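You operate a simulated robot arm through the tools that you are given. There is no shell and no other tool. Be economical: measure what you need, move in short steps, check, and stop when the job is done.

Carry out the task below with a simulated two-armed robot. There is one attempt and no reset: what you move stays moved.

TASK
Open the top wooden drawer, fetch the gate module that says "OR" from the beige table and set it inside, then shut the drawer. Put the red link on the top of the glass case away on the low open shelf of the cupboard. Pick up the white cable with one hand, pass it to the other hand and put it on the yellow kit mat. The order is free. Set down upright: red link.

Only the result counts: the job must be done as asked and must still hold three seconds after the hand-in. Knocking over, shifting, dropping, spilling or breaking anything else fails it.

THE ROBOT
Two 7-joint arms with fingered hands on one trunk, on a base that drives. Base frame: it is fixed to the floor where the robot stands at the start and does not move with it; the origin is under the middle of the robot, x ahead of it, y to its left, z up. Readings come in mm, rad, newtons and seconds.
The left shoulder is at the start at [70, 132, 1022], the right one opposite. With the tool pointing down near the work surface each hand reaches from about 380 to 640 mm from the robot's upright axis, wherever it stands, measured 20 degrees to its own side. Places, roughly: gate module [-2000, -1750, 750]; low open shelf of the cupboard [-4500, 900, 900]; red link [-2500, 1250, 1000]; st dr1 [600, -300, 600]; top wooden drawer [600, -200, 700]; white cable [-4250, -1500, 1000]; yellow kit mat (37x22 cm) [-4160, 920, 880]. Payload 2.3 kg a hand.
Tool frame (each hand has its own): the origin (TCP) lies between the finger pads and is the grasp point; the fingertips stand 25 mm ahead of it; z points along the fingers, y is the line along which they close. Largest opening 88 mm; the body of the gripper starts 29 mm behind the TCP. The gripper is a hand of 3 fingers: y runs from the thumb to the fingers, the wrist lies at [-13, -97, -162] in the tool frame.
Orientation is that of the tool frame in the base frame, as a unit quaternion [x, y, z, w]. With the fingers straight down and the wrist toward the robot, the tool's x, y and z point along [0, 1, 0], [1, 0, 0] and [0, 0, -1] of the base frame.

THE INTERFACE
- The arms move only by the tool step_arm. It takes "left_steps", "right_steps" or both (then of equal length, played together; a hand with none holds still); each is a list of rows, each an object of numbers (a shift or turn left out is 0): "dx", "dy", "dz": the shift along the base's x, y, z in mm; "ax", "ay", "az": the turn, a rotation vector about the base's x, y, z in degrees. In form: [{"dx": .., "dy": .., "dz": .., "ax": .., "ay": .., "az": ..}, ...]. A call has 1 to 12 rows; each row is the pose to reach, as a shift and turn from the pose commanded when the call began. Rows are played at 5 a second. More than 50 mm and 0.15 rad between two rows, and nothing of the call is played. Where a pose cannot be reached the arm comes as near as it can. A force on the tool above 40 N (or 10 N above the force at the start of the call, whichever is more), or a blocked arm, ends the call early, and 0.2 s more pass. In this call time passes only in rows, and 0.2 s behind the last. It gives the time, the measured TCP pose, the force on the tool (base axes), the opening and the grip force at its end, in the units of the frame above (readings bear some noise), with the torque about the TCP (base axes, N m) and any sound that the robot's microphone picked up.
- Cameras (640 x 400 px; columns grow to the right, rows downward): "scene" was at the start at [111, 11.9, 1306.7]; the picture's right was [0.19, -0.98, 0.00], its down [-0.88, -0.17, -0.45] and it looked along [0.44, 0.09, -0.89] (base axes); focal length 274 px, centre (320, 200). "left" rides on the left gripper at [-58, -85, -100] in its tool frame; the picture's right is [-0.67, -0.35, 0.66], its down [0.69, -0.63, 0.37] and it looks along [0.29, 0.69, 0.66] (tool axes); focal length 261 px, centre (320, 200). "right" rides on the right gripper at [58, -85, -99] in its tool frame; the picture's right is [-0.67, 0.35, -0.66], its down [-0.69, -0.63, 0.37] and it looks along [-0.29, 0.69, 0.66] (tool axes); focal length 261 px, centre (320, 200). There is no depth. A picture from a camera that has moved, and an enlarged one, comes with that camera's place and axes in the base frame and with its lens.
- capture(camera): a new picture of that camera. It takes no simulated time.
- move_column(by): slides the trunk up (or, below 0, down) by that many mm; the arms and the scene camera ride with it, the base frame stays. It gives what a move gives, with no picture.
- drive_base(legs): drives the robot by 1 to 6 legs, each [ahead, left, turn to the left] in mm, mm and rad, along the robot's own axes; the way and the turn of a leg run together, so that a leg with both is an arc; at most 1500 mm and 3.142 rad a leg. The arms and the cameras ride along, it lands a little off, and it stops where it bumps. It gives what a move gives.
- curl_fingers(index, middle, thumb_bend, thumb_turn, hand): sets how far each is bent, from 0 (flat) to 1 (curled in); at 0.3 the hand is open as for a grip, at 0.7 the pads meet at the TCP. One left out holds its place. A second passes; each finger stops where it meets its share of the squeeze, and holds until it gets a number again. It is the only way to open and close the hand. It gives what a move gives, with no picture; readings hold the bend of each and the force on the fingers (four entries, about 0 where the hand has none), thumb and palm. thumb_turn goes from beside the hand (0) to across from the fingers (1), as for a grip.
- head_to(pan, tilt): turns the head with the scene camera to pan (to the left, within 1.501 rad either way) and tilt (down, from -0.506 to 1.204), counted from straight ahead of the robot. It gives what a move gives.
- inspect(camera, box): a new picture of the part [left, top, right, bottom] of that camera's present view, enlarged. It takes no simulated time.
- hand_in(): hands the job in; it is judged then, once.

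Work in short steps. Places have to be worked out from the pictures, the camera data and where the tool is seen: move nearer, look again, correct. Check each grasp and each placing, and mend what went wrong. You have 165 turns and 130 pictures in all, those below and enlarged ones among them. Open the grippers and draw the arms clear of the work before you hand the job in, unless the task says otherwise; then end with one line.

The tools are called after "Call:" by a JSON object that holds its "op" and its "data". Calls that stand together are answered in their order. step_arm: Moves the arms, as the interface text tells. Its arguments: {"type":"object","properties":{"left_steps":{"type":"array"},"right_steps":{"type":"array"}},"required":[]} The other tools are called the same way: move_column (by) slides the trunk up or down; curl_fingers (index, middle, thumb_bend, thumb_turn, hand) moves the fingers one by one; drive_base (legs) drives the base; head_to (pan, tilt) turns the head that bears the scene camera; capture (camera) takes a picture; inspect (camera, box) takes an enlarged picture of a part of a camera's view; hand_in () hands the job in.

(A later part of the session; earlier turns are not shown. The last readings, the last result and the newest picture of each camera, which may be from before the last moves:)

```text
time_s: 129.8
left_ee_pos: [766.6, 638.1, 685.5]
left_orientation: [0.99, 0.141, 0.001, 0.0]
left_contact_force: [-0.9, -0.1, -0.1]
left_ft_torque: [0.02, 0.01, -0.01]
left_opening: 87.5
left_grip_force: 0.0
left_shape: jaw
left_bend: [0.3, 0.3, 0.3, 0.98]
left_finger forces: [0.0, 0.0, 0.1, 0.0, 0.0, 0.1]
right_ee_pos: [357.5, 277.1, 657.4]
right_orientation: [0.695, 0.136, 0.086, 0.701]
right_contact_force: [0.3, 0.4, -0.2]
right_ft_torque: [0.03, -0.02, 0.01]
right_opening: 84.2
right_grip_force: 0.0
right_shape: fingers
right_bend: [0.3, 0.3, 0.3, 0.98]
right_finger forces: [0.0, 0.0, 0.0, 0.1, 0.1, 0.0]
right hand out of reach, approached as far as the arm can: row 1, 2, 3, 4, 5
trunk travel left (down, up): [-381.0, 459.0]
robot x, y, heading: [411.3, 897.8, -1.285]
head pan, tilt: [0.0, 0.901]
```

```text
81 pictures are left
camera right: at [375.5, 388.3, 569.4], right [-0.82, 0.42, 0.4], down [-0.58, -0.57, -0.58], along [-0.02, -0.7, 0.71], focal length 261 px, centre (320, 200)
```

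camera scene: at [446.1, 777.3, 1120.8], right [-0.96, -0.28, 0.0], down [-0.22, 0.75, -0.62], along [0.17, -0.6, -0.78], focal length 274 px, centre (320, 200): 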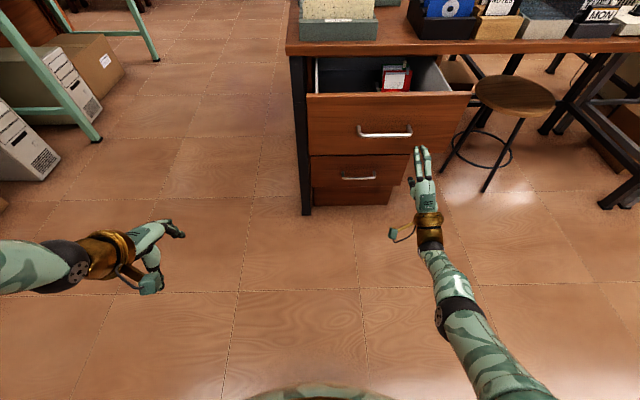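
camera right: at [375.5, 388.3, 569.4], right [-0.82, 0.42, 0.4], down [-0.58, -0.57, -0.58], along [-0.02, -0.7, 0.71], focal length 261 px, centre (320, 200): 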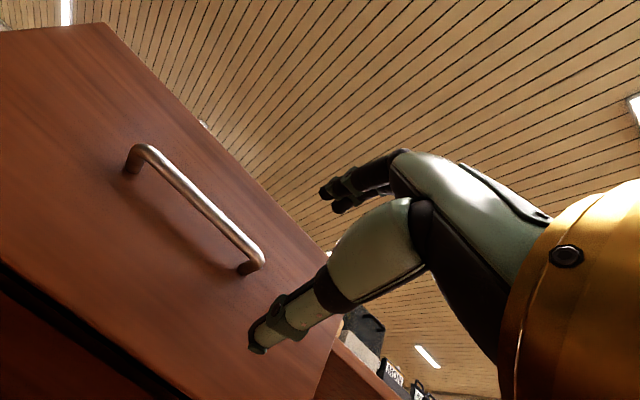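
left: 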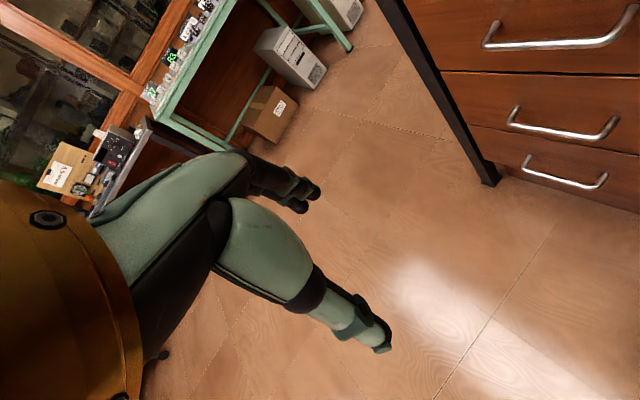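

The hand is ~68 mm right of the handle centre, 56 mm short, 30 mm low. I shift base left, raise the trunk, and come forward.

Call:
{"op": "drive_base", "data": {"legs": [[0, 68, 0]]}}

Call:
{"op": "move_column", "data": {"by": 30}}

Call:
{"op": "capture", "data": {"camera": "right"}}

Call:
{"op": "inspect", "data": {"camera": "scene", "box": [280, 40, 500, 200]}}

```text
time_s: 130.8
left_ee_pos: [833.9, 657.8, 686.4]
left_orientation: [0.99, 0.141, -0.001, 0.0]
left_contact_force: [0.0, 0.6, -0.4]
left_ft_torque: [0.03, -0.01, 0.01]
left_opening: 87.7
left_grip_force: 0.0
left_shape: jaw
left_bend: [0.3, 0.3, 0.3, 0.98]
left_finger forces: [0.0, 0.0, 0.0, 0.0, 0.0, 0.0]
right_ee_pos: [423.1, 296.4, 657.0]
right_orientation: [0.695, 0.136, 0.086, 0.701]
right_contact_force: [0.6, 0.6, 0.3]
right_ft_torque: [-0.01, -0.01, 0.02]
right_opening: 84.8
right_grip_force: 0.0
right_shape: fingers
right_bend: [0.3, 0.3, 0.3, 0.98]
right_finger forces: [0.0, 0.0, 0.0, 0.0, 0.0, 0.0]
trunk travel left (down, up): [-381.0, 459.0]
robot x, y, heading: [476.7, 917.3, -1.29]
head pan, tilt: [0.0, 0.901]
```

```text
time_s: 131.5
left_ee_pos: [833.1, 657.5, 715.6]
left_orientation: [0.99, 0.141, -0.001, -0.001]
left_contact_force: [-0.6, -0.3, 0.3]
left_ft_torque: [-0.01, -0.01, 0.06]
left_opening: 87.6
left_grip_force: 0.1
left_shape: jaw
left_bend: [0.3, 0.3, 0.3, 0.98]
left_finger forces: [0.0, 0.1, 0.1, 0.0, 0.0, 0.0]
right_ee_pos: [423.1, 296.7, 687.0]
right_orientation: [0.695, 0.136, 0.087, 0.7]
right_contact_force: [-1.4, 0.1, 0.2]
right_ft_torque: [0.01, 0.03, -0.01]
right_opening: 84.7
right_grip_force: 0.1
right_shape: fingers
right_bend: [0.3, 0.3, 0.3, 0.98]
right_finger forces: [0.0, 0.1, 0.0, 0.0, 0.0, 0.0]
trunk travel left (down, up): [-411.0, 429.0]
robot x, y, heading: [478.1, 919.4, -1.285]
head pan, tilt: [0.0, 0.901]
```

```text
80 pictures are left
camera right: at [441.6, 407.5, 599.3], right [-0.82, 0.42, 0.4], down [-0.58, -0.57, -0.58], along [-0.02, -0.7, 0.71], focal length 261 px, centre (320, 200)
```

right: 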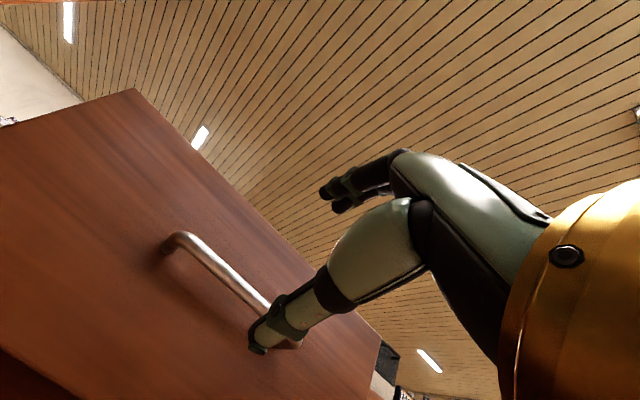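

```text
2.50 times, centred on (390, 120) of scene
camera zoom: at [512.3, 796.2, 1150.8], right [-0.96, -0.28, 0.0], down [-0.22, 0.75, -0.62], along [0.17, -0.6, -0.78], focal length 685 px, centre (145, 400)
```

zoom: 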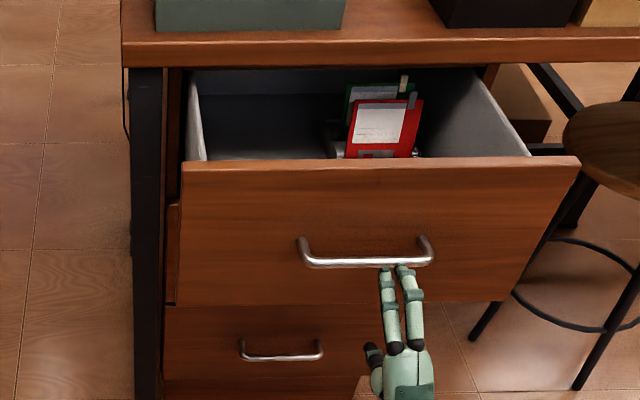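

The drawer got nudged in ~40 mm earlier; the bar is now at about (452,200,686). The hand is level with it, 100 mm short; I drive forward and hook it.

Call:
{"op": "drive_base", "data": {"legs": [[95, 15, 0]]}}

Call:
{"op": "curl_fingers", "data": {"hand": "right", "index": 0.75, "middle": 0.75, "thumb_bend": 0.7}}

Call:
{"op": "capture", "data": {"camera": "right"}}

```text
time_s: 132.7
left_ee_pos: [875.1, 569.0, 715.9]
left_orientation: [0.99, 0.141, 0.0, -0.001]
left_contact_force: [0.4, 0.4, 0.4]
left_ft_torque: [0.0, 0.02, 0.0]
left_opening: 87.7
left_grip_force: 0.1
left_shape: jaw
left_bend: [0.3, 0.3, 0.3, 0.98]
left_finger forces: [0.0, 0.1, 0.0, 0.0, 0.1, 0.0]
right_ee_pos: [464.8, 208.1, 686.8]
right_orientation: [0.695, 0.136, 0.086, 0.701]
right_contact_force: [0.0, -0.1, 0.4]
right_ft_torque: [-0.02, 0.0, 0.01]
right_opening: 84.5
right_grip_force: 0.0
right_shape: fingers
right_bend: [0.3, 0.3, 0.3, 0.98]
right_finger forces: [0.0, 0.1, 0.1, 0.0, 0.2, 0.0]
trunk travel left (down, up): [-411.0, 429.0]
robot x, y, heading: [521.1, 829.1, -1.29]
head pan, tilt: [0.0, 0.901]
```

```text
time_s: 133.7
left_ee_pos: [873.6, 568.2, 716.5]
left_orientation: [0.99, 0.14, 0.0, -0.001]
left_contact_force: [0.0, 0.6, -0.6]
left_ft_torque: [0.03, -0.01, 0.03]
left_opening: 87.4
left_grip_force: 0.1
left_shape: jaw
left_bend: [0.3, 0.3, 0.3, 0.98]
left_finger forces: [0.1, 0.0, 0.1, 0.1, 0.0, 0.0]
right_ee_pos: [462.6, 207.3, 686.1]
right_orientation: [0.696, 0.135, 0.087, 0.7]
right_contact_force: [-0.2, -1.3, -5.0]
right_ft_torque: [0.03, 0.06, -0.01]
right_opening: 0.0
right_grip_force: 3.7
right_shape: fingers
right_bend: [0.75, 0.75, 0.66, 0.97]
right_finger forces: [1.0, 0.8, 0.0, 0.0, 5.6, 0.0]
trunk travel left (down, up): [-411.0, 429.0]
robot x, y, heading: [522.3, 826.4, -1.287]
head pan, tilt: [0.0, 0.901]
```

```text
78 pictures are left
camera right: at [482.2, 318.6, 598.4], right [-0.81, 0.42, 0.4], down [-0.58, -0.57, -0.58], along [-0.02, -0.7, 0.71], focal length 261 px, centre (320, 200)
```

right: 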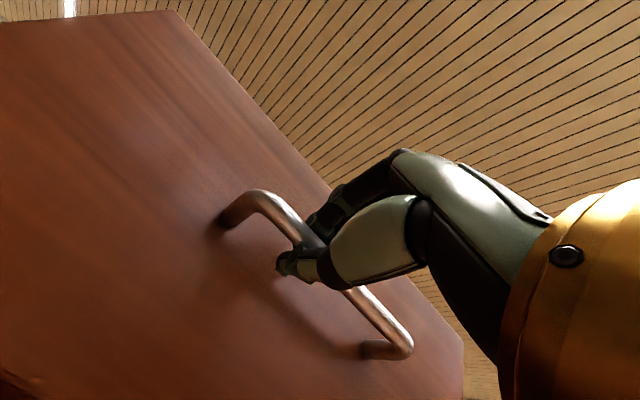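

Hooked. I push the drawer shut by driving ahead 200 mm.

Call:
{"op": "drive_base", "data": {"legs": [[200, 0, 0]]}}

Call:
{"op": "capture", "data": {"camera": "scene"}}

```text
time_s: 135.2
left_ee_pos: [930.4, 375.6, 715.7]
left_orientation: [0.99, 0.141, -0.001, -0.001]
left_contact_force: [-0.3, 0.7, -0.1]
left_ft_torque: [-0.01, 0.0, -0.02]
left_opening: 87.8
left_grip_force: 0.0
left_shape: jaw
left_bend: [0.3, 0.3, 0.3, 0.98]
left_finger forces: [0.0, 0.1, 0.2, 0.0, 0.0, 0.1]
right_ee_pos: [520.2, 14.9, 686.2]
right_orientation: [0.696, 0.136, 0.087, 0.7]
right_contact_force: [3.4, 3.1, -5.2]
right_ft_torque: [0.03, -0.03, 0.01]
right_opening: 0.0
right_grip_force: 3.4
right_shape: fingers
right_bend: [0.75, 0.75, 0.67, 0.96]
right_finger forces: [0.7, 0.8, 0.0, 0.0, 5.3, 0.0]
trunk travel left (down, up): [-411.0, 429.0]
robot x, y, heading: [577.0, 637.4, -1.289]
head pan, tilt: [0.0, 0.901]
```

```text
77 pictures are left
camera scene: at [610.0, 514.7, 1150.6], right [-0.96, -0.28, 0.0], down [-0.22, 0.75, -0.62], along [0.17, -0.6, -0.78], focal length 274 px, centre (320, 200)
```

scene: 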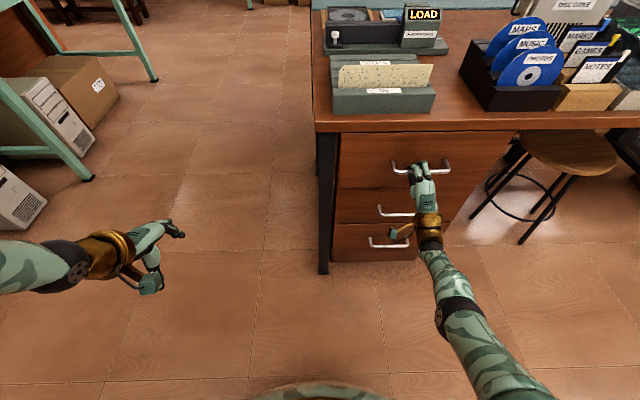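

Nearly shut. I push a little further until it stops.

Call:
{"op": "drive_base", "data": {"legs": [[35, 0, 0]]}}

Call:
{"op": "inspect", "data": {"camera": "scene", "box": [310, 90, 540, 260]}}

```text
time_s: 136.2
left_ee_pos: [935.2, 351.3, 717.4]
left_orientation: [0.99, 0.14, -0.001, 0.0]
left_contact_force: [-0.1, -0.2, -0.2]
left_ft_torque: [0.03, 0.01, 0.0]
left_opening: 87.7
left_grip_force: 0.1
left_shape: jaw
left_bend: [0.3, 0.3, 0.3, 0.98]
left_finger forces: [0.1, 0.0, 0.0, 0.0, 0.0, 0.1]
right_ee_pos: [525.0, -5.5, 684.8]
right_orientation: [0.695, 0.136, 0.087, 0.701]
right_contact_force: [-1.1, 7.0, 1.0]
right_ft_torque: [0.08, 0.01, 0.06]
right_opening: 0.1
right_grip_force: 5.7
right_shape: fingers
right_bend: [0.75, 0.75, 0.7, 0.96]
right_finger forces: [0.0, 0.0, 0.0, 0.0, 11.0, 0.0]
trunk travel left (down, up): [-411.0, 429.0]
robot x, y, heading: [585.0, 610.4, -1.295]
head pan, tilt: [0.0, 0.901]
stopped in leg 1: the force on the tool passed its limit at 84 N (the readings are from after the stop); the commanded pose is now the measured one
```

```text
2.35 times, centred on (425, 175) of scene
camera zoom: at [615.6, 492.7, 1151.1], right [-0.96, -0.27, 0.0], down [-0.21, 0.75, -0.62], along [0.17, -0.6, -0.78], focal length 645 px, centre (73, 259)
```

zoom: 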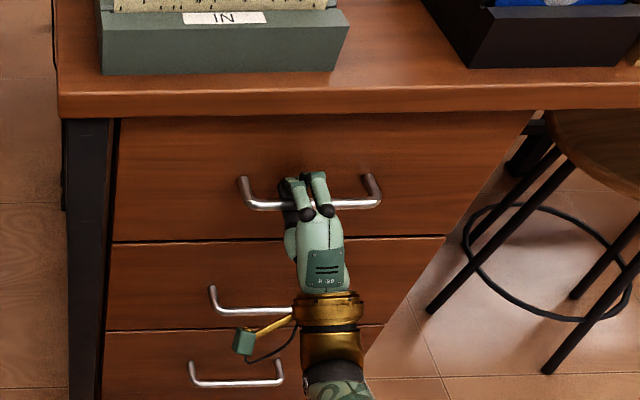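

The drawer is fully shut. I open the hand, back off, and verify it stays shut.

Call:
{"op": "curl_fingers", "data": {"hand": "right", "index": 0.3, "middle": 0.3, "thumb_bend": 0.3}}

Call:
{"op": "drive_base", "data": {"legs": [[-350, 0, 0]]}}

Call:
{"op": "inspect", "data": {"camera": "scene", "box": [240, 0, 560, 200]}}

```text
time_s: 137.2
left_ee_pos: [934.9, 351.3, 717.0]
left_orientation: [0.99, 0.139, 0.0, 0.001]
left_contact_force: [-0.1, 0.7, -0.4]
left_ft_torque: [0.04, 0.0, -0.02]
left_opening: 87.6
left_grip_force: 0.0
left_shape: jaw
left_bend: [0.3, 0.3, 0.3, 0.98]
left_finger forces: [0.0, 0.0, 0.0, 0.0, 0.0, 0.0]
right_ee_pos: [524.7, -5.6, 684.7]
right_orientation: [0.695, 0.136, 0.088, 0.7]
right_contact_force: [-3.5, 7.1, -2.4]
right_ft_torque: [-0.34, -0.19, -0.11]
right_opening: 84.4
right_grip_force: 4.1
right_shape: fingers
right_bend: [0.3, 0.31, 0.3, 0.97]
right_finger forces: [0.0, 8.5, 0.0, 0.0, 0.0, 0.0]
trunk travel left (down, up): [-411.0, 429.0]
robot x, y, heading: [584.3, 607.7, -1.29]
head pan, tilt: [0.0, 0.901]
```

```text
time_s: 139.4
left_ee_pos: [839.3, 682.2, 715.7]
left_orientation: [0.991, 0.133, -0.001, -0.001]
left_contact_force: [-0.5, -0.1, 0.6]
left_ft_torque: [0.0, -0.03, 0.0]
left_opening: 87.9
left_grip_force: 0.1
left_shape: jaw
left_bend: [0.3, 0.3, 0.3, 0.98]
left_finger forces: [0.0, 0.0, 0.1, 0.1, 0.0, 0.0]
right_ee_pos: [424.7, 328.0, 683.1]
right_orientation: [0.696, 0.132, 0.084, 0.7]
right_contact_force: [-0.6, -0.1, -1.3]
right_ft_torque: [-0.02, -0.04, 0.0]
right_opening: 84.4
right_grip_force: 0.2
right_shape: fingers
right_bend: [0.3, 0.3, 0.3, 0.97]
right_finger forces: [0.0, 0.1, 0.1, 0.0, 0.0, 0.1]
trunk travel left (down, up): [-411.0, 429.0]
robot x, y, heading: [485.4, 951.2, -1.306]
head pan, tilt: [0.0, 0.901]
```

```text
2.00 times, centred on (400, 100) of scene
camera zoom: at [520.7, 825.7, 1150.8], right [-0.96, -0.26, 0.0], down [-0.21, 0.76, -0.62], along [0.16, -0.6, -0.78], focal length 548 px, centre (160, 400)
```

zoom: 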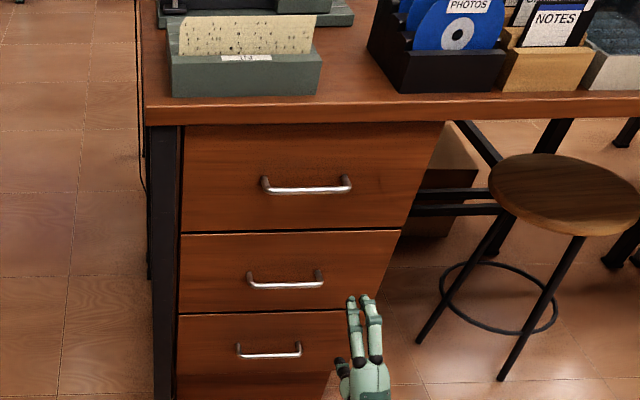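

Drawer is shut. I fold the right hand down, raise the trunk, turn toward −x, and go look at the glass case.

Call:
{"op": "step_arm", "data": {"right_steps": [{"dx": -5, "dy": 18, "ax": 7.2, "ay": 2}, {"dx": -10, "dy": 36, "ax": 14.4, "ay": 4}, {"dx": -15, "dy": 54, "ax": 21.7, "ay": 6}, {"dx": -20, "dy": 72, "ax": 28.9, "ay": 8}, {"dx": -25, "dy": 90, "ax": 36.1, "ay": 10}, {"dx": -30, "dy": 108, "ax": 43.3, "ay": 12}, {"dx": -35, "dy": 126, "ax": 50.6, "ay": 14}, {"dx": -40, "dy": 144, "ax": 57.8, "ay": 16}, {"dx": -45, "dy": 160, "ax": 65, "ay": 18}, {"dx": -48, "dy": 170, "ax": 72.2, "ay": 20}, {"dx": -50, "dy": 180, "ax": 79.4, "ay": 22}, {"dx": -53, "dy": 190, "ax": 86.7, "ay": 24}]}}

Call:
{"op": "move_column", "data": {"by": 350}}

Call:
{"op": "drive_base", "data": {"legs": [[0, 0, -1.83], [950, 0, 0], [850, 0, 0]]}}

Call:
{"op": "head_to", "data": {"pan": -0.2, "tilt": 0.35}}

Call:
{"op": "capture", "data": {"camera": "scene"}}

```text
time_s: 142.0
left_ee_pos: [839.7, 681.8, 716.2]
left_orientation: [0.991, 0.134, -0.001, 0.0]
left_contact_force: [0.0, 0.2, -0.4]
left_ft_torque: [0.0, -0.04, 0.0]
left_opening: 87.5
left_grip_force: 0.1
left_shape: jaw
left_bend: [0.3, 0.3, 0.3, 0.98]
left_finger forces: [0.0, 0.0, 0.0, 0.0, 0.0, 0.1]
right_ee_pos: [343.4, 306.7, 690.2]
right_orientation: [0.986, 0.169, 0.017, -0.005]
right_contact_force: [0.2, 0.2, -0.3]
right_ft_torque: [0.05, 0.01, -0.02]
right_opening: 84.7
right_grip_force: 0.0
right_shape: fingers
right_bend: [0.3, 0.3, 0.3, 0.97]
right_finger forces: [0.0, 0.0, 0.0, 0.1, 0.1, 0.0]
right hand out of reach, approached as far as the arm can: row 1, 2, 3, 4, 5, 6, 7, 8, 9, 10, 11, 12
trunk travel left (down, up): [-411.0, 429.0]
robot x, y, heading: [492.8, 946.8, -1.299]
head pan, tilt: [0.0, 0.901]
```

```text
time_s: 145.4
left_ee_pos: [839.4, 682.4, 1065.8]
left_orientation: [0.991, 0.134, -0.001, -0.001]
left_contact_force: [-0.5, -0.5, -0.5]
left_ft_torque: [-0.01, -0.04, 0.0]
left_opening: 87.7
left_grip_force: 0.0
left_shape: jaw
left_bend: [0.3, 0.3, 0.3, 0.98]
left_finger forces: [0.1, 0.1, 0.1, 0.0, 0.0, 0.0]
right_ee_pos: [344.8, 304.9, 1038.7]
right_orientation: [0.985, 0.169, 0.018, -0.004]
right_contact_force: [0.1, -0.3, 0.2]
right_ft_torque: [0.0, -0.01, 0.02]
right_opening: 84.7
right_grip_force: 0.1
right_shape: fingers
right_bend: [0.3, 0.3, 0.3, 0.97]
right_finger forces: [0.0, 0.0, 0.0, 0.0, 0.0, 0.1]
trunk travel left (down, up): [-761.0, 79.0]
robot x, y, heading: [489.3, 949.1, -1.308]
head pan, tilt: [0.0, 0.901]
```

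```text
time_s: 159.2
left_ee_pos: [-1706.4, 755.2, 1066.9]
left_orientation: [-0.696, 0.718, 0.0, 0.0]
left_contact_force: [-0.4, 0.2, 0.0]
left_ft_torque: [-0.01, 0.02, -0.02]
left_opening: 87.6
left_grip_force: 0.0
left_shape: jaw
left_bend: [0.3, 0.3, 0.3, 0.98]
left_finger forces: [0.1, 0.1, 0.1, 0.1, 0.1, 0.0]
right_ee_pos: [-1920.9, 1337.2, 1039.4]
right_orientation: [0.722, -0.692, 0.014, 0.012]
right_contact_force: [0.1, 0.2, -0.2]
right_ft_torque: [0.0, 0.01, -0.03]
right_opening: 84.6
right_grip_force: 0.0
right_shape: fingers
right_bend: [0.3, 0.3, 0.3, 0.97]
right_finger forces: [0.0, 0.1, 0.0, 0.1, 0.0, 0.0]
trunk travel left (down, up): [-761.0, 79.0]
robot x, y, heading: [-1351.1, 1011.5, 3.109]
head pan, tilt: [0.0, 0.901]
```

```text
time_s: 160.2
left_ee_pos: [-1707.9, 753.6, 1065.3]
left_orientation: [-0.696, 0.718, -0.001, 0.001]
left_contact_force: [0.0, 0.5, -0.2]
left_ft_torque: [0.01, -0.02, 0.02]
left_opening: 87.5
left_grip_force: 0.1
left_shape: jaw
left_bend: [0.3, 0.3, 0.3, 0.98]
left_finger forces: [0.1, 0.0, 0.0, 0.0, 0.0, 0.1]
right_ee_pos: [-1922.2, 1338.4, 1039.1]
right_orientation: [0.722, -0.692, 0.014, 0.011]
right_contact_force: [-0.8, -0.1, 1.1]
right_ft_torque: [-0.05, 0.0, -0.02]
right_opening: 84.6
right_grip_force: 0.1
right_shape: fingers
right_bend: [0.3, 0.3, 0.3, 0.97]
right_finger forces: [0.1, 0.0, 0.0, 0.1, 0.0, 0.0]
trunk travel left (down, up): [-761.0, 79.0]
robot x, y, heading: [-1352.5, 1012.3, 3.107]
head pan, tilt: [-0.201, 0.351]
```

```text
74 pictures are left
camera scene: at [-1493.6, 1034.7, 1548.3], right [0.23, 0.97, 0.0], down [0.34, -0.08, -0.94], along [-0.91, 0.21, -0.34], focal length 274 px, centre (320, 200)
```

scene: 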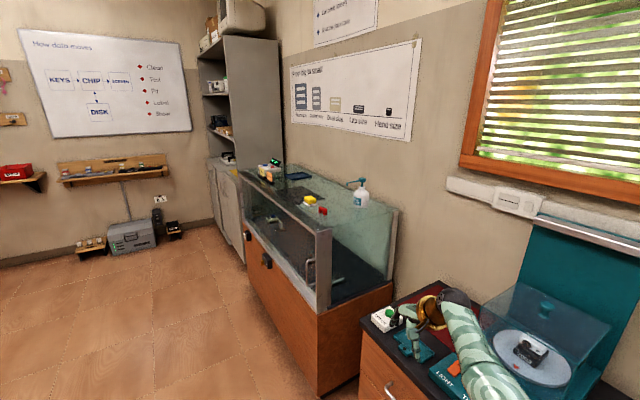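

I see the glass case with small items on top. My right hand is near items on a counter, so I'll keep it clear. Zoom in on the case top.

Call:
{"op": "inspect", "data": {"camera": "scene", "box": [240, 150, 400, 250]}}

Call:
{"op": "inspect", "data": {"camera": "scene", "box": [360, 270, 560, 395]}}

```text
4.00 times, centred on (320, 200) of scene
camera zoom: at [-1493.6, 1034.7, 1548.3], right [0.23, 0.97, 0.0], down [0.34, -0.08, -0.94], along [-0.91, 0.21, -0.34], focal length 1096 px, centre (320, 200)
```

zoom: 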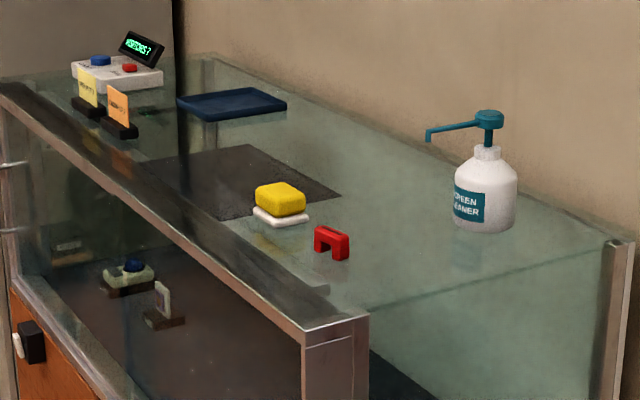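

```text
3.20 times, centred on (460, 332) of scene
camera zoom: at [-1493.6, 1034.7, 1548.3], right [0.23, 0.97, 0.0], down [0.34, -0.08, -0.94], along [-0.91, 0.21, -0.34], focal length 877 px, centre (-128, -224)
```

zoom: 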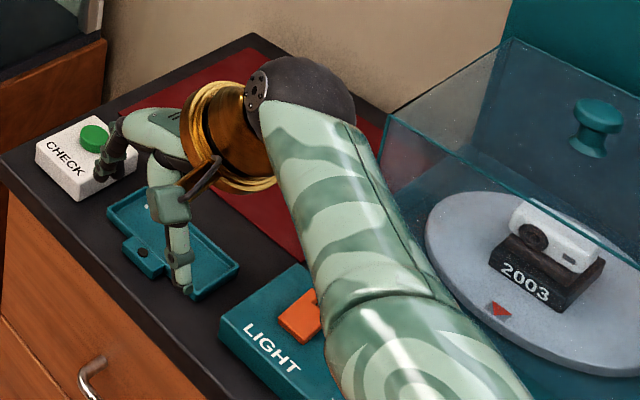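

The red link is an arch standing near the front-right corner of the case. Before choosing a grasp, I want to see the cupboard shelf; I drive left away from the counter, then ahead.

Call:
{"op": "drive_base", "data": {"legs": [[0, 400, 0], [1100, 0, 0]]}}

Call:
{"op": "head_to", "data": {"pan": -0.05, "tilt": 0.35}}

Call:
{"op": "capture", "data": {"camera": "scene"}}

```text
time_s: 168.1
left_ee_pos: [-2858.7, 380.9, 1066.1]
left_orientation: [-0.7, 0.714, 0.001, 0.001]
left_contact_force: [-0.1, -0.6, -0.5]
left_ft_torque: [0.01, 0.0, 0.0]
left_opening: 87.6
left_grip_force: 0.0
left_shape: jaw
left_bend: [0.3, 0.3, 0.3, 0.98]
left_finger forces: [0.1, 0.0, 0.0, 0.0, 0.0, 0.0]
right_ee_pos: [-3078.9, 962.7, 1039.9]
right_orientation: [0.725, -0.688, 0.014, 0.013]
right_contact_force: [0.4, -1.2, 0.3]
right_ft_torque: [0.0, -0.01, -0.02]
right_opening: 84.7
right_grip_force: 0.0
right_shape: fingers
right_bend: [0.3, 0.3, 0.3, 0.97]
right_finger forces: [0.0, 0.1, 0.0, 0.0, 0.1, 0.1]
trunk travel left (down, up): [-761.0, 79.0]
robot x, y, heading: [-2507.0, 639.4, 3.123]
head pan, tilt: [-0.201, 0.351]
```

```text
time_s: 168.8
left_ee_pos: [-2858.1, 381.1, 1065.9]
left_orientation: [-0.701, 0.713, 0.001, 0.002]
left_contact_force: [-0.2, 0.7, 0.8]
left_ft_torque: [0.01, -0.03, 0.01]
left_opening: 87.6
left_grip_force: 0.0
left_shape: jaw
left_bend: [0.3, 0.3, 0.3, 0.98]
left_finger forces: [0.0, 0.0, 0.0, 0.0, 0.1, 0.0]
right_ee_pos: [-3079.4, 961.9, 1038.8]
right_orientation: [0.725, -0.688, 0.015, 0.011]
right_contact_force: [0.1, 0.2, 0.6]
right_ft_torque: [0.0, 0.0, -0.02]
right_opening: 84.7
right_grip_force: 0.1
right_shape: fingers
right_bend: [0.3, 0.3, 0.3, 0.97]
right_finger forces: [0.0, 0.0, 0.2, 0.1, 0.2, 0.1]
trunk travel left (down, up): [-761.0, 79.0]
robot x, y, heading: [-2505.0, 640.0, 3.123]
head pan, tilt: [-0.051, 0.351]
```

```text
71 pictures are left
camera scene: at [-2649.5, 649.6, 1548.3], right [0.07, 1.0, 0.0], down [0.34, -0.02, -0.94], along [-0.94, 0.07, -0.34], focal length 274 px, centre (320, 200)
```

scene: 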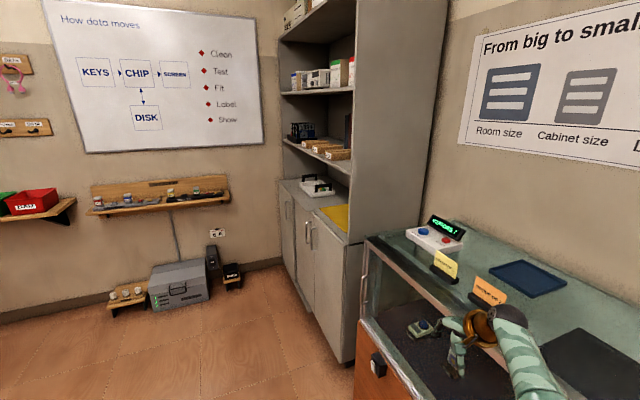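

The low open shelf is the cupboard's counter level, with the yellow mat and a case on it. I zoom there.

Call:
{"op": "inspect", "data": {"camera": "scene", "box": [265, 100, 385, 250]}}

```text
2.67 times, centred on (325, 175) of scene
camera zoom: at [-2649.5, 649.6, 1548.3], right [0.07, 1.0, 0.0], down [0.34, -0.02, -0.94], along [-0.94, 0.07, -0.34], focal length 731 px, centre (307, 267)
```

zoom: 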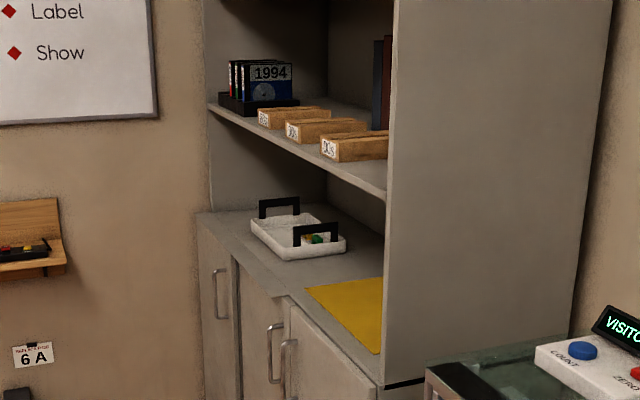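

The shelf has ~360 mm clearance, so a downward grasp can serve for placing near the front. I retract the right hand, move away from the case, and turn to face it.

Call:
{"op": "step_arm", "data": {"right_steps": [{"dx": 40, "dy": -15, "dz": 5}, {"dx": 80, "dy": -30, "dz": 10}, {"dx": 120, "dy": -45, "dz": 15}, {"dx": 160, "dy": -60, "dz": 20}, {"dx": 195, "dy": -75, "dz": 25}]}}

Call:
{"op": "drive_base", "data": {"legs": [[0, 220, 0], [0, 0, -1.22], [0, 250, 0]]}}

Call:
{"op": "head_to", "data": {"pan": -0.2, "tilt": 0.6}}

Call:
{"op": "capture", "data": {"camera": "scene"}}

```text
time_s: 170.0
left_ee_pos: [-2860.0, 380.4, 1066.3]
left_orientation: [-0.701, 0.713, 0.0, 0.001]
left_contact_force: [0.0, -0.8, 0.4]
left_ft_torque: [0.0, 0.0, 0.04]
left_opening: 87.5
left_grip_force: 0.0
left_shape: jaw
left_bend: [0.3, 0.3, 0.3, 0.98]
left_finger forces: [0.0, 0.1, 0.1, 0.0, 0.0, 0.1]
right_ee_pos: [-3075.6, 969.2, 1061.1]
right_orientation: [0.725, -0.689, 0.014, 0.011]
right_contact_force: [-0.2, 0.1, -1.1]
right_ft_torque: [0.02, -0.01, 0.02]
right_opening: 84.7
right_grip_force: 0.0
right_shape: fingers
right_bend: [0.3, 0.3, 0.3, 0.97]
right_finger forces: [0.0, 0.0, 0.0, 0.0, 0.1, 0.0]
right hand out of reach, approached as far as the arm can: row 1, 2, 3, 4, 5
trunk travel left (down, up): [-761.0, 79.0]
robot x, y, heading: [-2505.8, 637.9, 3.125]
head pan, tilt: [-0.051, 0.351]
```

```text
time_s: 176.1
left_ee_pos: [-3114.4, 559.6, 1067.1]
left_orientation: [-0.184, 0.983, -0.002, 0.0]
left_contact_force: [0.7, -0.2, 0.0]
left_ft_torque: [-0.02, 0.04, -0.04]
left_opening: 87.7
left_grip_force: 0.0
left_shape: jaw
left_bend: [0.3, 0.3, 0.3, 0.98]
left_finger forces: [0.1, 0.0, 0.0, 0.0, 0.0, 0.0]
right_ee_pos: [-2652.2, 982.2, 1060.1]
right_orientation: [-0.217, 0.976, -0.006, -0.018]
right_contact_force: [1.0, -0.3, -0.6]
right_ft_torque: [-0.02, -0.02, 0.02]
right_opening: 84.8
right_grip_force: 0.0
right_shape: fingers
right_bend: [0.3, 0.3, 0.3, 0.97]
right_finger forces: [0.1, 0.1, 0.0, 0.0, 0.0, 0.1]
trunk travel left (down, up): [-761.0, 79.0]
robot x, y, heading: [-2740.8, 331.9, 1.941]
head pan, tilt: [-0.051, 0.351]
```

```text
time_s: 176.8
left_ee_pos: [-3117.2, 558.5, 1067.1]
left_orientation: [-0.184, 0.983, -0.001, 0.0]
left_contact_force: [0.0, 0.3, -0.4]
left_ft_torque: [0.01, -0.02, 0.01]
left_opening: 87.8
left_grip_force: 0.0
left_shape: jaw
left_bend: [0.3, 0.3, 0.3, 0.98]
left_finger forces: [0.0, 0.0, 0.1, 0.0, 0.0, 0.0]
right_ee_pos: [-2655.9, 981.3, 1061.4]
right_orientation: [-0.219, 0.976, -0.006, -0.018]
right_contact_force: [0.0, -0.6, 1.0]
right_ft_torque: [0.01, 0.0, -0.03]
right_opening: 84.9
right_grip_force: 0.1
right_shape: fingers
right_bend: [0.3, 0.3, 0.3, 0.97]
right_finger forces: [0.0, 0.1, 0.1, 0.0, 0.1, 0.1]
trunk travel left (down, up): [-761.0, 79.0]
robot x, y, heading: [-2744.0, 329.4, 1.94]
head pan, tilt: [-0.201, 0.6]
```

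```text
69 pictures are left
camera scene: at [-2775.1, 463.9, 1525.6], right [0.99, 0.17, 0.0], down [0.09, -0.56, -0.83], along [-0.14, 0.81, -0.56], focal length 274 px, centre (320, 200)
```

scene: 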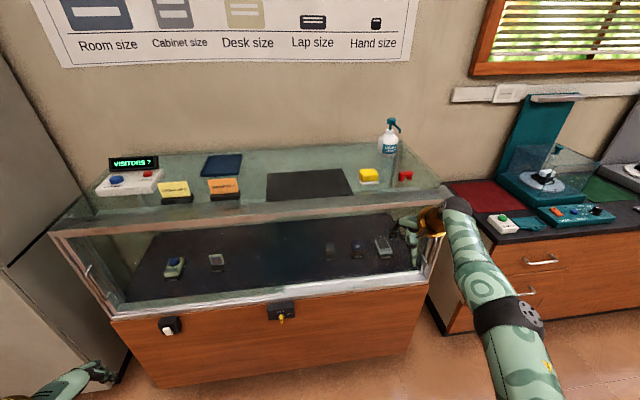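

The right arm hadn't retracted earlier (solver stuck). I try drawing it inward toward the robot's midline.

Call:
{"op": "step_arm", "data": {"right_steps": [{"dx": -10, "dy": -35}, {"dx": -20, "dy": -70}, {"dx": -30, "dy": -105}, {"dx": -40, "dy": -140}, {"dx": -50, "dy": -175}]}}

Call:
{"op": "inspect", "data": {"camera": "scene", "box": [340, 130, 480, 218]}}

```text
time_s: 178.0
left_ee_pos: [-3117.0, 558.0, 1065.4]
left_orientation: [-0.184, 0.983, -0.001, 0.001]
left_contact_force: [0.2, 0.1, 1.0]
left_ft_torque: [-0.01, -0.03, -0.01]
left_opening: 87.6
left_grip_force: 0.1
left_shape: jaw
left_bend: [0.3, 0.3, 0.3, 0.98]
left_finger forces: [0.0, 0.0, 0.1, 0.0, 0.0, 0.0]
right_ee_pos: [-2726.1, 974.4, 1081.7]
right_orientation: [-0.218, 0.976, -0.006, -0.016]
right_contact_force: [-0.3, -0.4, -0.1]
right_ft_torque: [0.01, 0.02, 0.0]
right_opening: 84.7
right_grip_force: 0.0
right_shape: fingers
right_bend: [0.3, 0.3, 0.3, 0.98]
right_finger forces: [0.0, 0.0, 0.0, 0.0, 0.0, 0.0]
right hand out of reach, approached as far as the arm can: row 1, 2, 3, 4, 5
trunk travel left (down, up): [-761.0, 79.0]
robot x, y, heading: [-2741.2, 328.0, 1.94]
head pan, tilt: [-0.201, 0.6]
```

```text
4.55 times, centred on (410, 174) of scene
camera zoom: at [-2775.3, 463.9, 1525.6], right [0.99, 0.17, 0.0], down [0.09, -0.56, -0.82], along [-0.14, 0.81, -0.57], focal length 1246 px, centre (-89, 318)
```

zoom: 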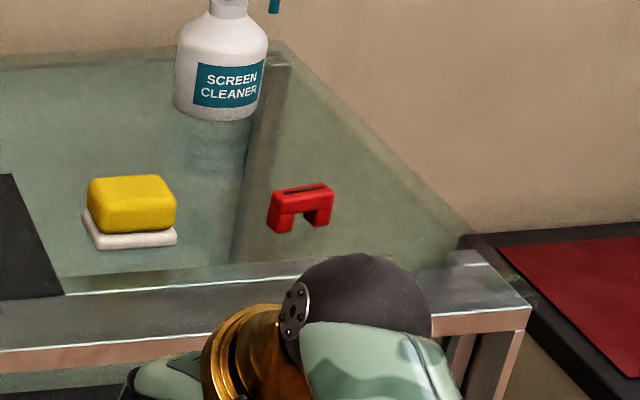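

The right arm seems to be straight (singular), so radial retraction does nothing. I pitch the hand up while retracting to make the elbow bend.

Call:
{"op": "step_arm", "data": {"right_steps": [{"dx": 10, "dy": -25, "ax": 7.5, "ay": 2.9}, {"dx": 20, "dy": -50, "ax": 14.9, "ay": 5.8}, {"dx": 30, "dy": -75, "ax": 22.4, "ay": 8.7}, {"dx": 40, "dy": -100, "ax": 29.8, "ay": 11.5}, {"dx": 50, "dy": -125, "ax": 37.3, "ay": 14.4}, {"dx": 60, "dy": -150, "ax": 44.7, "ay": 17.3}, {"dx": 70, "dy": -180, "ax": 52.2, "ay": 20.2}, {"dx": 80, "dy": -210, "ax": 59.6, "ay": 23.1}]}}

```text
time_s: 179.8
left_ee_pos: [-3114.6, 556.8, 1066.7]
left_orientation: [-0.184, 0.983, 0.0, 0.0]
left_contact_force: [0.1, -0.7, 0.0]
left_ft_torque: [-0.01, 0.01, 0.02]
left_opening: 87.6
left_grip_force: 0.0
left_shape: jaw
left_bend: [0.3, 0.3, 0.3, 0.98]
left_finger forces: [0.1, 0.1, 0.0, 0.1, 0.0, 0.0]
right_ee_pos: [-2561.2, 911.0, 903.9]
right_orientation: [-0.193, 0.826, 0.521, -0.093]
right_contact_force: [0.6, -0.3, 0.7]
right_ft_torque: [-0.01, 0.0, 0.01]
right_opening: 84.9
right_grip_force: 0.0
right_shape: fingers
right_bend: [0.3, 0.3, 0.3, 0.98]
right_finger forces: [0.0, 0.1, 0.0, 0.0, 0.0, 0.0]
right hand out of reach, approached as far as the arm can: row 1, 2, 3, 4, 5, 6, 7, 8
trunk travel left (down, up): [-761.0, 79.0]
robot x, y, heading: [-2738.9, 329.0, 1.94]
head pan, tilt: [-0.201, 0.6]
```

The hand dropped and moved outward; I look at the arm's shape.

Call:
{"op": "head_to", "data": {"pan": -0.5, "tilt": 0.9}}

Call:
{"op": "capture", "data": {"camera": "scene"}}

```text
time_s: 180.6
left_ee_pos: [-3117.8, 558.7, 1066.0]
left_orientation: [-0.185, 0.983, -0.001, 0.001]
left_contact_force: [-0.6, 0.6, -0.2]
left_ft_torque: [0.02, -0.01, 0.0]
left_opening: 87.8
left_grip_force: 0.0
left_shape: jaw
left_bend: [0.3, 0.3, 0.3, 0.98]
left_finger forces: [0.1, 0.0, 0.0, 0.1, 0.0, 0.0]
right_ee_pos: [-2564.5, 913.2, 902.9]
right_orientation: [-0.196, 0.827, 0.518, -0.094]
right_contact_force: [0.4, 0.2, 0.1]
right_ft_torque: [0.03, 0.0, -0.03]
right_opening: 84.7
right_grip_force: 0.1
right_shape: fingers
right_bend: [0.3, 0.3, 0.3, 0.98]
right_finger forces: [0.1, 0.0, 0.1, 0.0, 0.0, 0.1]
trunk travel left (down, up): [-761.0, 79.0]
robot x, y, heading: [-2738.5, 330.5, 1.941]
head pan, tilt: [-0.499, 0.901]
```

```text
67 pictures are left
camera scene: at [-2750.1, 451.8, 1500.9], right [0.99, -0.13, 0.0], down [-0.1, -0.78, -0.62], along [0.08, 0.62, -0.78], focal length 274 px, centre (320, 200)
```

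scene: 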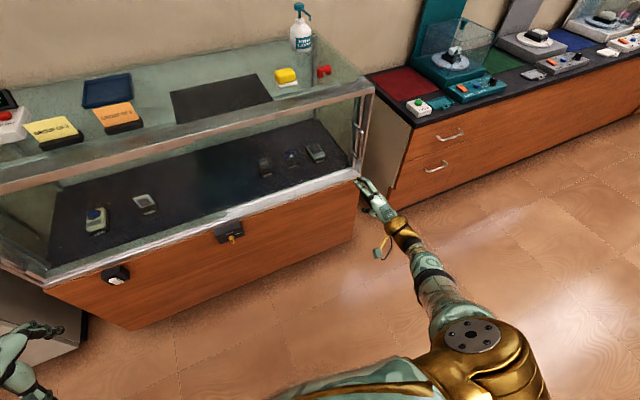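

The arm is straight. The elbow flexes inward, so I command a counter-clockwise yaw with a shift inward to bend it.

Call:
{"op": "step_arm", "data": {"right_steps": [{"dx": -18, "dy": -23, "az": 8}, {"dx": -36, "dy": -46, "az": 16}, {"dx": -54, "dy": -69, "az": 24}, {"dx": -72, "dy": -92, "az": 32}, {"dx": -90, "dy": -115, "az": 40}, {"dx": -108, "dy": -138, "az": 48}, {"dx": -126, "dy": -161, "az": 56}, {"dx": -144, "dy": -184, "az": 64}]}}

Call:
{"op": "capture", "data": {"camera": "scene"}}

```text
time_s: 182.4
left_ee_pos: [-3116.0, 557.7, 1066.0]
left_orientation: [-0.185, 0.983, -0.001, 0.001]
left_contact_force: [0.9, 0.2, 0.9]
left_ft_torque: [-0.02, 0.0, -0.02]
left_opening: 87.5
left_grip_force: 0.0
left_shape: jaw
left_bend: [0.3, 0.3, 0.3, 0.98]
left_finger forces: [0.0, 0.0, 0.1, 0.0, 0.0, 0.0]
right_ee_pos: [-2715.6, 741.5, 890.2]
right_orientation: [0.605, -0.596, -0.39, 0.356]
right_contact_force: [0.8, 0.3, -0.2]
right_ft_torque: [0.01, 0.01, 0.02]
right_opening: 84.7
right_grip_force: 0.1
right_shape: fingers
right_bend: [0.3, 0.3, 0.3, 0.98]
right_finger forces: [0.0, 0.0, 0.0, 0.1, 0.0, 0.1]
right hand out of reach, approached as far as the arm can: row 1, 2, 3, 4, 5, 6, 7, 8
trunk travel left (down, up): [-761.0, 79.0]
robot x, y, heading: [-2741.9, 331.0, 1.94]
head pan, tilt: [-0.499, 0.901]
```

```text
66 pictures are left
camera scene: at [-2750.4, 451.6, 1500.8], right [0.99, -0.13, 0.0], down [-0.1, -0.78, -0.62], along [0.08, 0.62, -0.78], focal length 274 px, centre (320, 200)
```

scene: 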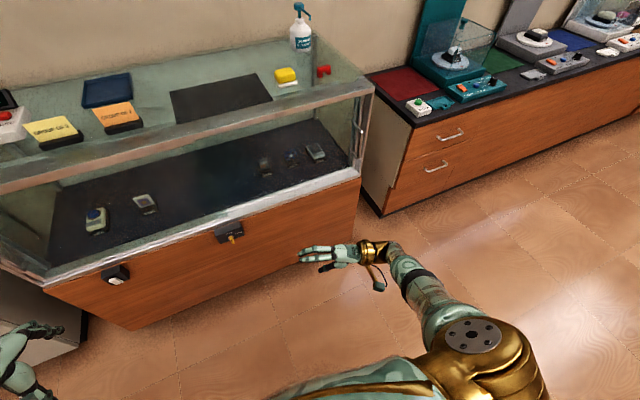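

The elbow is bent now. I rotate the hand back to fingers-down (91.6° net) while keeping it close in.

Call:
{"op": "step_arm", "data": {"right_steps": [{"dx": -15, "dy": -14, "dz": 5, "ax": -3.7, "ay": -4.9, "az": -5.6}, {"dx": -30, "dy": -28, "dz": 10, "ax": -7.4, "ay": -9.8, "az": -11.3}, {"dx": -45, "dy": -42, "dz": 15, "ax": -11.1, "ay": -14.7, "az": -16.9}, {"dx": -60, "dy": -56, "dz": 20, "ax": -14.8, "ay": -19.6, "az": -22.5}, {"dx": -75, "dy": -70, "dz": 25, "ax": -18.5, "ay": -24.5, "az": -28.1}, {"dx": -85, "dy": -80, "dz": 30, "ax": -22.1, "ay": -29.4, "az": -33.8}, {"dx": -85, "dy": -80, "dz": 35, "ax": -25.8, "ay": -34.3, "az": -39.4}, {"dx": -85, "dy": -80, "dz": 40, "ax": -29.5, "ay": -39.2, "az": -45}, {"dx": -85, "dy": -80, "dz": 45, "ax": -33.2, "ay": -44.1, "az": -50.6}, {"dx": -85, "dy": -80, "dz": 50, "ax": -36.9, "ay": -49, "az": -56.3}, {"dx": -85, "dy": -80, "dz": 60, "ax": -40.6, "ay": -53.9, "az": -61.9}]}}

Call:
{"op": "capture", "data": {"camera": "scene"}}

```text
time_s: 184.8
left_ee_pos: [-3115.9, 557.6, 1066.7]
left_orientation: [-0.184, 0.983, 0.001, -0.001]
left_contact_force: [-0.9, -0.1, 0.9]
left_ft_torque: [0.0, -0.01, 0.02]
left_opening: 87.3
left_grip_force: 0.1
left_shape: jaw
left_bend: [0.3, 0.3, 0.3, 0.98]
left_finger forces: [0.0, 0.0, 0.1, 0.1, 0.1, 0.1]
right_ee_pos: [-2934.1, 852.8, 921.9]
right_orientation: [-0.183, 0.983, -0.002, 0.002]
right_contact_force: [-0.7, 0.2, -0.6]
right_ft_torque: [0.0, -0.01, -0.01]
right_opening: 85.2
right_grip_force: 0.0
right_shape: fingers
right_bend: [0.3, 0.3, 0.3, 0.98]
right_finger forces: [0.0, 0.0, 0.0, 0.1, 0.1, 0.0]
right hand out of reach, approached as far as the arm can: row 1, 2, 3, 4, 5, 6, 7, 8, 9, 10, 11
trunk travel left (down, up): [-761.0, 79.0]
robot x, y, heading: [-2742.5, 330.1, 1.943]
head pan, tilt: [-0.499, 0.901]
```

```text
65 pictures are left
camera scene: at [-2749.0, 451.4, 1500.8], right [0.99, -0.13, 0.0], down [-0.1, -0.78, -0.62], along [0.08, 0.62, -0.78], focal length 274 px, centre (320, 200)
```

scene: 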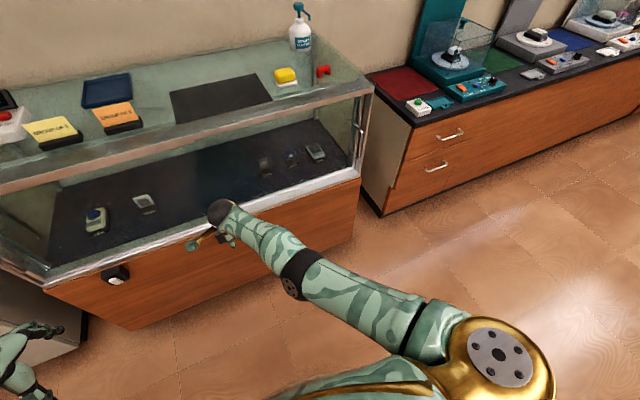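

Orientation is right again. I try retracting straight back now.

Call:
{"op": "step_arm", "data": {"right_steps": [{"dx": 14, "dy": -28}, {"dx": 28, "dy": -56}, {"dx": 42, "dy": -84}, {"dx": 56, "dy": -112}, {"dx": 70, "dy": -140}]}}

```text
time_s: 186.0
left_ee_pos: [-3117.1, 557.8, 1067.0]
left_orientation: [-0.184, 0.983, 0.0, 0.001]
left_contact_force: [0.4, -0.1, 0.5]
left_ft_torque: [-0.02, 0.0, 0.0]
left_opening: 87.6
left_grip_force: 0.1
left_shape: jaw
left_bend: [0.3, 0.3, 0.3, 0.98]
left_finger forces: [0.1, 0.0, 0.0, 0.0, 0.0, 0.1]
right_ee_pos: [-2869.8, 718.5, 921.0]
right_orientation: [-0.183, 0.983, -0.001, 0.003]
right_contact_force: [-0.6, 0.0, 0.3]
right_ft_torque: [-0.01, 0.0, -0.02]
right_opening: 84.7
right_grip_force: 0.0
right_shape: fingers
right_bend: [0.3, 0.3, 0.3, 0.98]
right_finger forces: [0.1, 0.0, 0.0, 0.0, 0.0, 0.0]
trunk travel left (down, up): [-761.0, 79.0]
robot x, y, heading: [-2738.8, 327.7, 1.944]
head pan, tilt: [-0.499, 0.901]
```

Retraction works again. Triangulated, the link is at about (-2629,1310) with its top near z 1090, and a front-back grip suits it. I raise the right hand and drive to the stance.

Call:
{"op": "step_arm", "data": {"right_steps": [{"dz": 45}, {"dz": 90}, {"dz": 135}, {"dz": 180}, {"dz": 225}, {"dz": 265}]}}

Call:
{"op": "drive_base", "data": {"legs": [[0, -280, 0], [320, 0, 0]]}}

Call:
{"op": "head_to", "data": {"pan": -0.3, "tilt": 0.9}}

Call:
{"op": "capture", "data": {"camera": "scene"}}

```text
time_s: 187.4
left_ee_pos: [-3116.0, 557.7, 1066.7]
left_orientation: [-0.184, 0.983, 0.0, 0.0]
left_contact_force: [-0.3, -0.6, -0.1]
left_ft_torque: [-0.01, 0.06, -0.01]
left_opening: 87.4
left_grip_force: 0.0
left_shape: jaw
left_bend: [0.3, 0.3, 0.3, 0.98]
left_finger forces: [0.1, 0.0, 0.0, 0.0, 0.0, 0.0]
right_ee_pos: [-2871.1, 717.8, 1185.3]
right_orientation: [-0.184, 0.983, -0.002, 0.003]
right_contact_force: [-0.7, 0.6, 0.2]
right_ft_torque: [0.01, 0.0, 0.01]
right_opening: 84.8
right_grip_force: 0.1
right_shape: fingers
right_bend: [0.3, 0.3, 0.3, 0.98]
right_finger forces: [0.0, 0.1, 0.1, 0.1, 0.0, 0.0]
trunk travel left (down, up): [-761.0, 79.0]
robot x, y, heading: [-2743.0, 331.3, 1.94]
head pan, tilt: [-0.499, 0.901]
```

```text
time_s: 191.1
left_ee_pos: [-2975.7, 953.2, 1066.2]
left_orientation: [-0.185, 0.983, 0.0, 0.001]
left_contact_force: [-0.5, -0.1, 0.6]
left_ft_torque: [0.0, 0.01, -0.02]
left_opening: 87.6
left_grip_force: 0.1
left_shape: jaw
left_bend: [0.3, 0.3, 0.3, 0.98]
left_finger forces: [0.0, 0.1, 0.1, 0.0, 0.0, 0.0]
right_ee_pos: [-2732.1, 1113.4, 1184.7]
right_orientation: [-0.182, 0.983, 0.0, 0.003]
right_contact_force: [0.2, 0.0, -0.1]
right_ft_torque: [0.01, -0.02, -0.01]
right_opening: 85.0
right_grip_force: 0.0
right_shape: fingers
right_bend: [0.3, 0.3, 0.3, 0.98]
right_finger forces: [0.0, 0.1, 0.1, 0.1, 0.0, 0.0]
trunk travel left (down, up): [-761.0, 79.0]
robot x, y, heading: [-2604.0, 722.3, 1.938]
head pan, tilt: [-0.499, 0.901]
```

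```text
time_s: 191.8
left_ee_pos: [-2976.0, 955.4, 1066.1]
left_orientation: [-0.184, 0.983, 0.0, 0.001]
left_contact_force: [-1.1, -0.3, 0.5]
left_ft_torque: [0.0, 0.01, 0.01]
left_opening: 87.6
left_grip_force: 0.1
left_shape: jaw
left_bend: [0.3, 0.3, 0.3, 0.98]
left_finger forces: [0.0, 0.1, 0.1, 0.1, 0.0, 0.0]
right_ee_pos: [-2733.0, 1117.4, 1183.8]
right_orientation: [-0.183, 0.983, -0.001, 0.003]
right_contact_force: [0.5, 0.6, -1.2]
right_ft_torque: [0.04, 0.0, -0.02]
right_opening: 84.8
right_grip_force: 0.1
right_shape: fingers
right_bend: [0.3, 0.3, 0.3, 0.98]
right_finger forces: [0.0, 0.1, 0.0, 0.0, 0.0, 0.0]
trunk travel left (down, up): [-761.0, 79.0]
robot x, y, heading: [-2604.4, 728.3, 1.94]
head pan, tilt: [-0.3, 0.901]
```

```text
64 pictures are left
camera scene: at [-2625.3, 849.4, 1500.8], right [1.0, 0.07, 0.0], down [0.05, -0.78, -0.62], along [-0.04, 0.62, -0.78], focal length 274 px, centre (320, 200)
```

scene: 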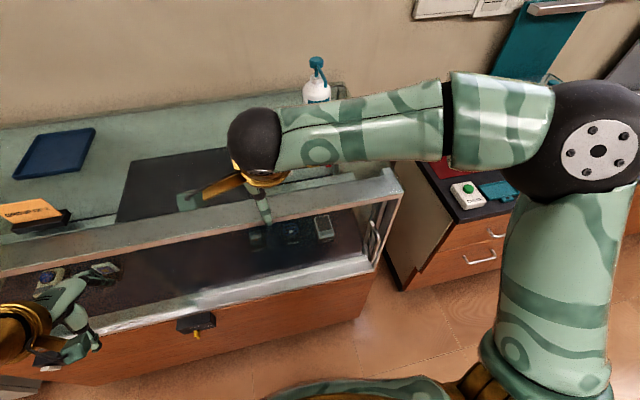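

The forearm blocks the head's view, so I use the right wrist camera.

Call:
{"op": "capture", "data": {"camera": "right"}}

```text
63 pictures are left
camera right: at [-2756.8, 1016.3, 1284.2], right [0.5, 0.57, 0.66], down [0.87, -0.34, -0.36], along [0.02, 0.75, -0.66], focal length 261 px, centre (320, 200)
```

right: 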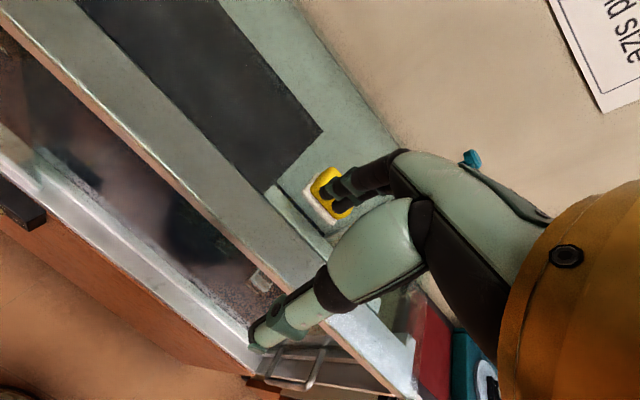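

The sponge at (-2755,1267) agrees with the link estimate of (-2629,1305). I move the hand over the link at a safe height.

Call:
{"op": "step_arm", "data": {"right_steps": [{"dx": 21, "dy": 37}, {"dx": 42, "dy": 74}, {"dx": 63, "dy": 111}, {"dx": 84, "dy": 148}, {"dx": 104, "dy": 180}]}}

Call:
{"op": "capture", "data": {"camera": "right"}}

Call:
{"op": "capture", "data": {"camera": "scene"}}

```text
time_s: 193.0
left_ee_pos: [-2976.4, 956.6, 1066.2]
left_orientation: [-0.184, 0.983, -0.001, 0.001]
left_contact_force: [0.2, 0.9, 0.7]
left_ft_torque: [0.01, 0.03, -0.01]
left_opening: 87.6
left_grip_force: 0.0
left_shape: jaw
left_bend: [0.3, 0.3, 0.3, 0.98]
left_finger forces: [0.1, 0.0, 0.0, 0.0, 0.0, 0.0]
right_ee_pos: [-2629.5, 1298.7, 1184.2]
right_orientation: [-0.183, 0.983, -0.001, 0.002]
right_contact_force: [-0.1, 0.1, 0.0]
right_ft_torque: [-0.02, 0.01, 0.02]
right_opening: 84.9
right_grip_force: 0.0
right_shape: fingers
right_bend: [0.3, 0.3, 0.3, 0.98]
right_finger forces: [0.0, 0.0, 0.0, 0.0, 0.0, 0.1]
trunk travel left (down, up): [-761.0, 79.0]
robot x, y, heading: [-2602.6, 726.4, 1.943]
head pan, tilt: [-0.3, 0.901]
```

```text
62 pictures are left
camera right: at [-2653.6, 1199.8, 1285.1], right [0.5, 0.57, 0.66], down [0.87, -0.34, -0.36], along [0.02, 0.75, -0.66], focal length 261 px, centre (320, 200)
```

right: 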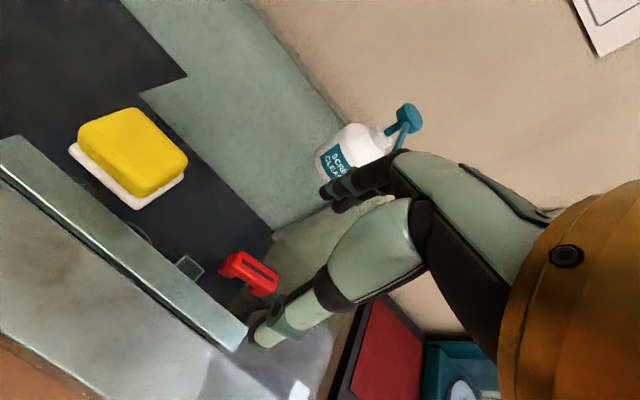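

```text
61 pictures are left
camera scene: at [-2624.4, 850.8, 1500.7], right [1.0, 0.07, 0.0], down [0.05, -0.78, -0.62], along [-0.04, 0.62, -0.78], focal length 274 px, centre (320, 200)
```

scene: 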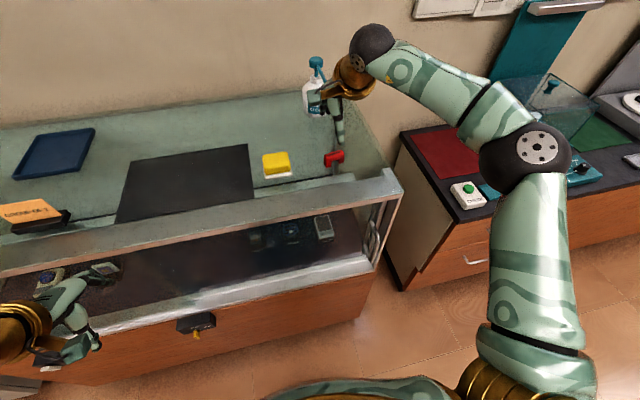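

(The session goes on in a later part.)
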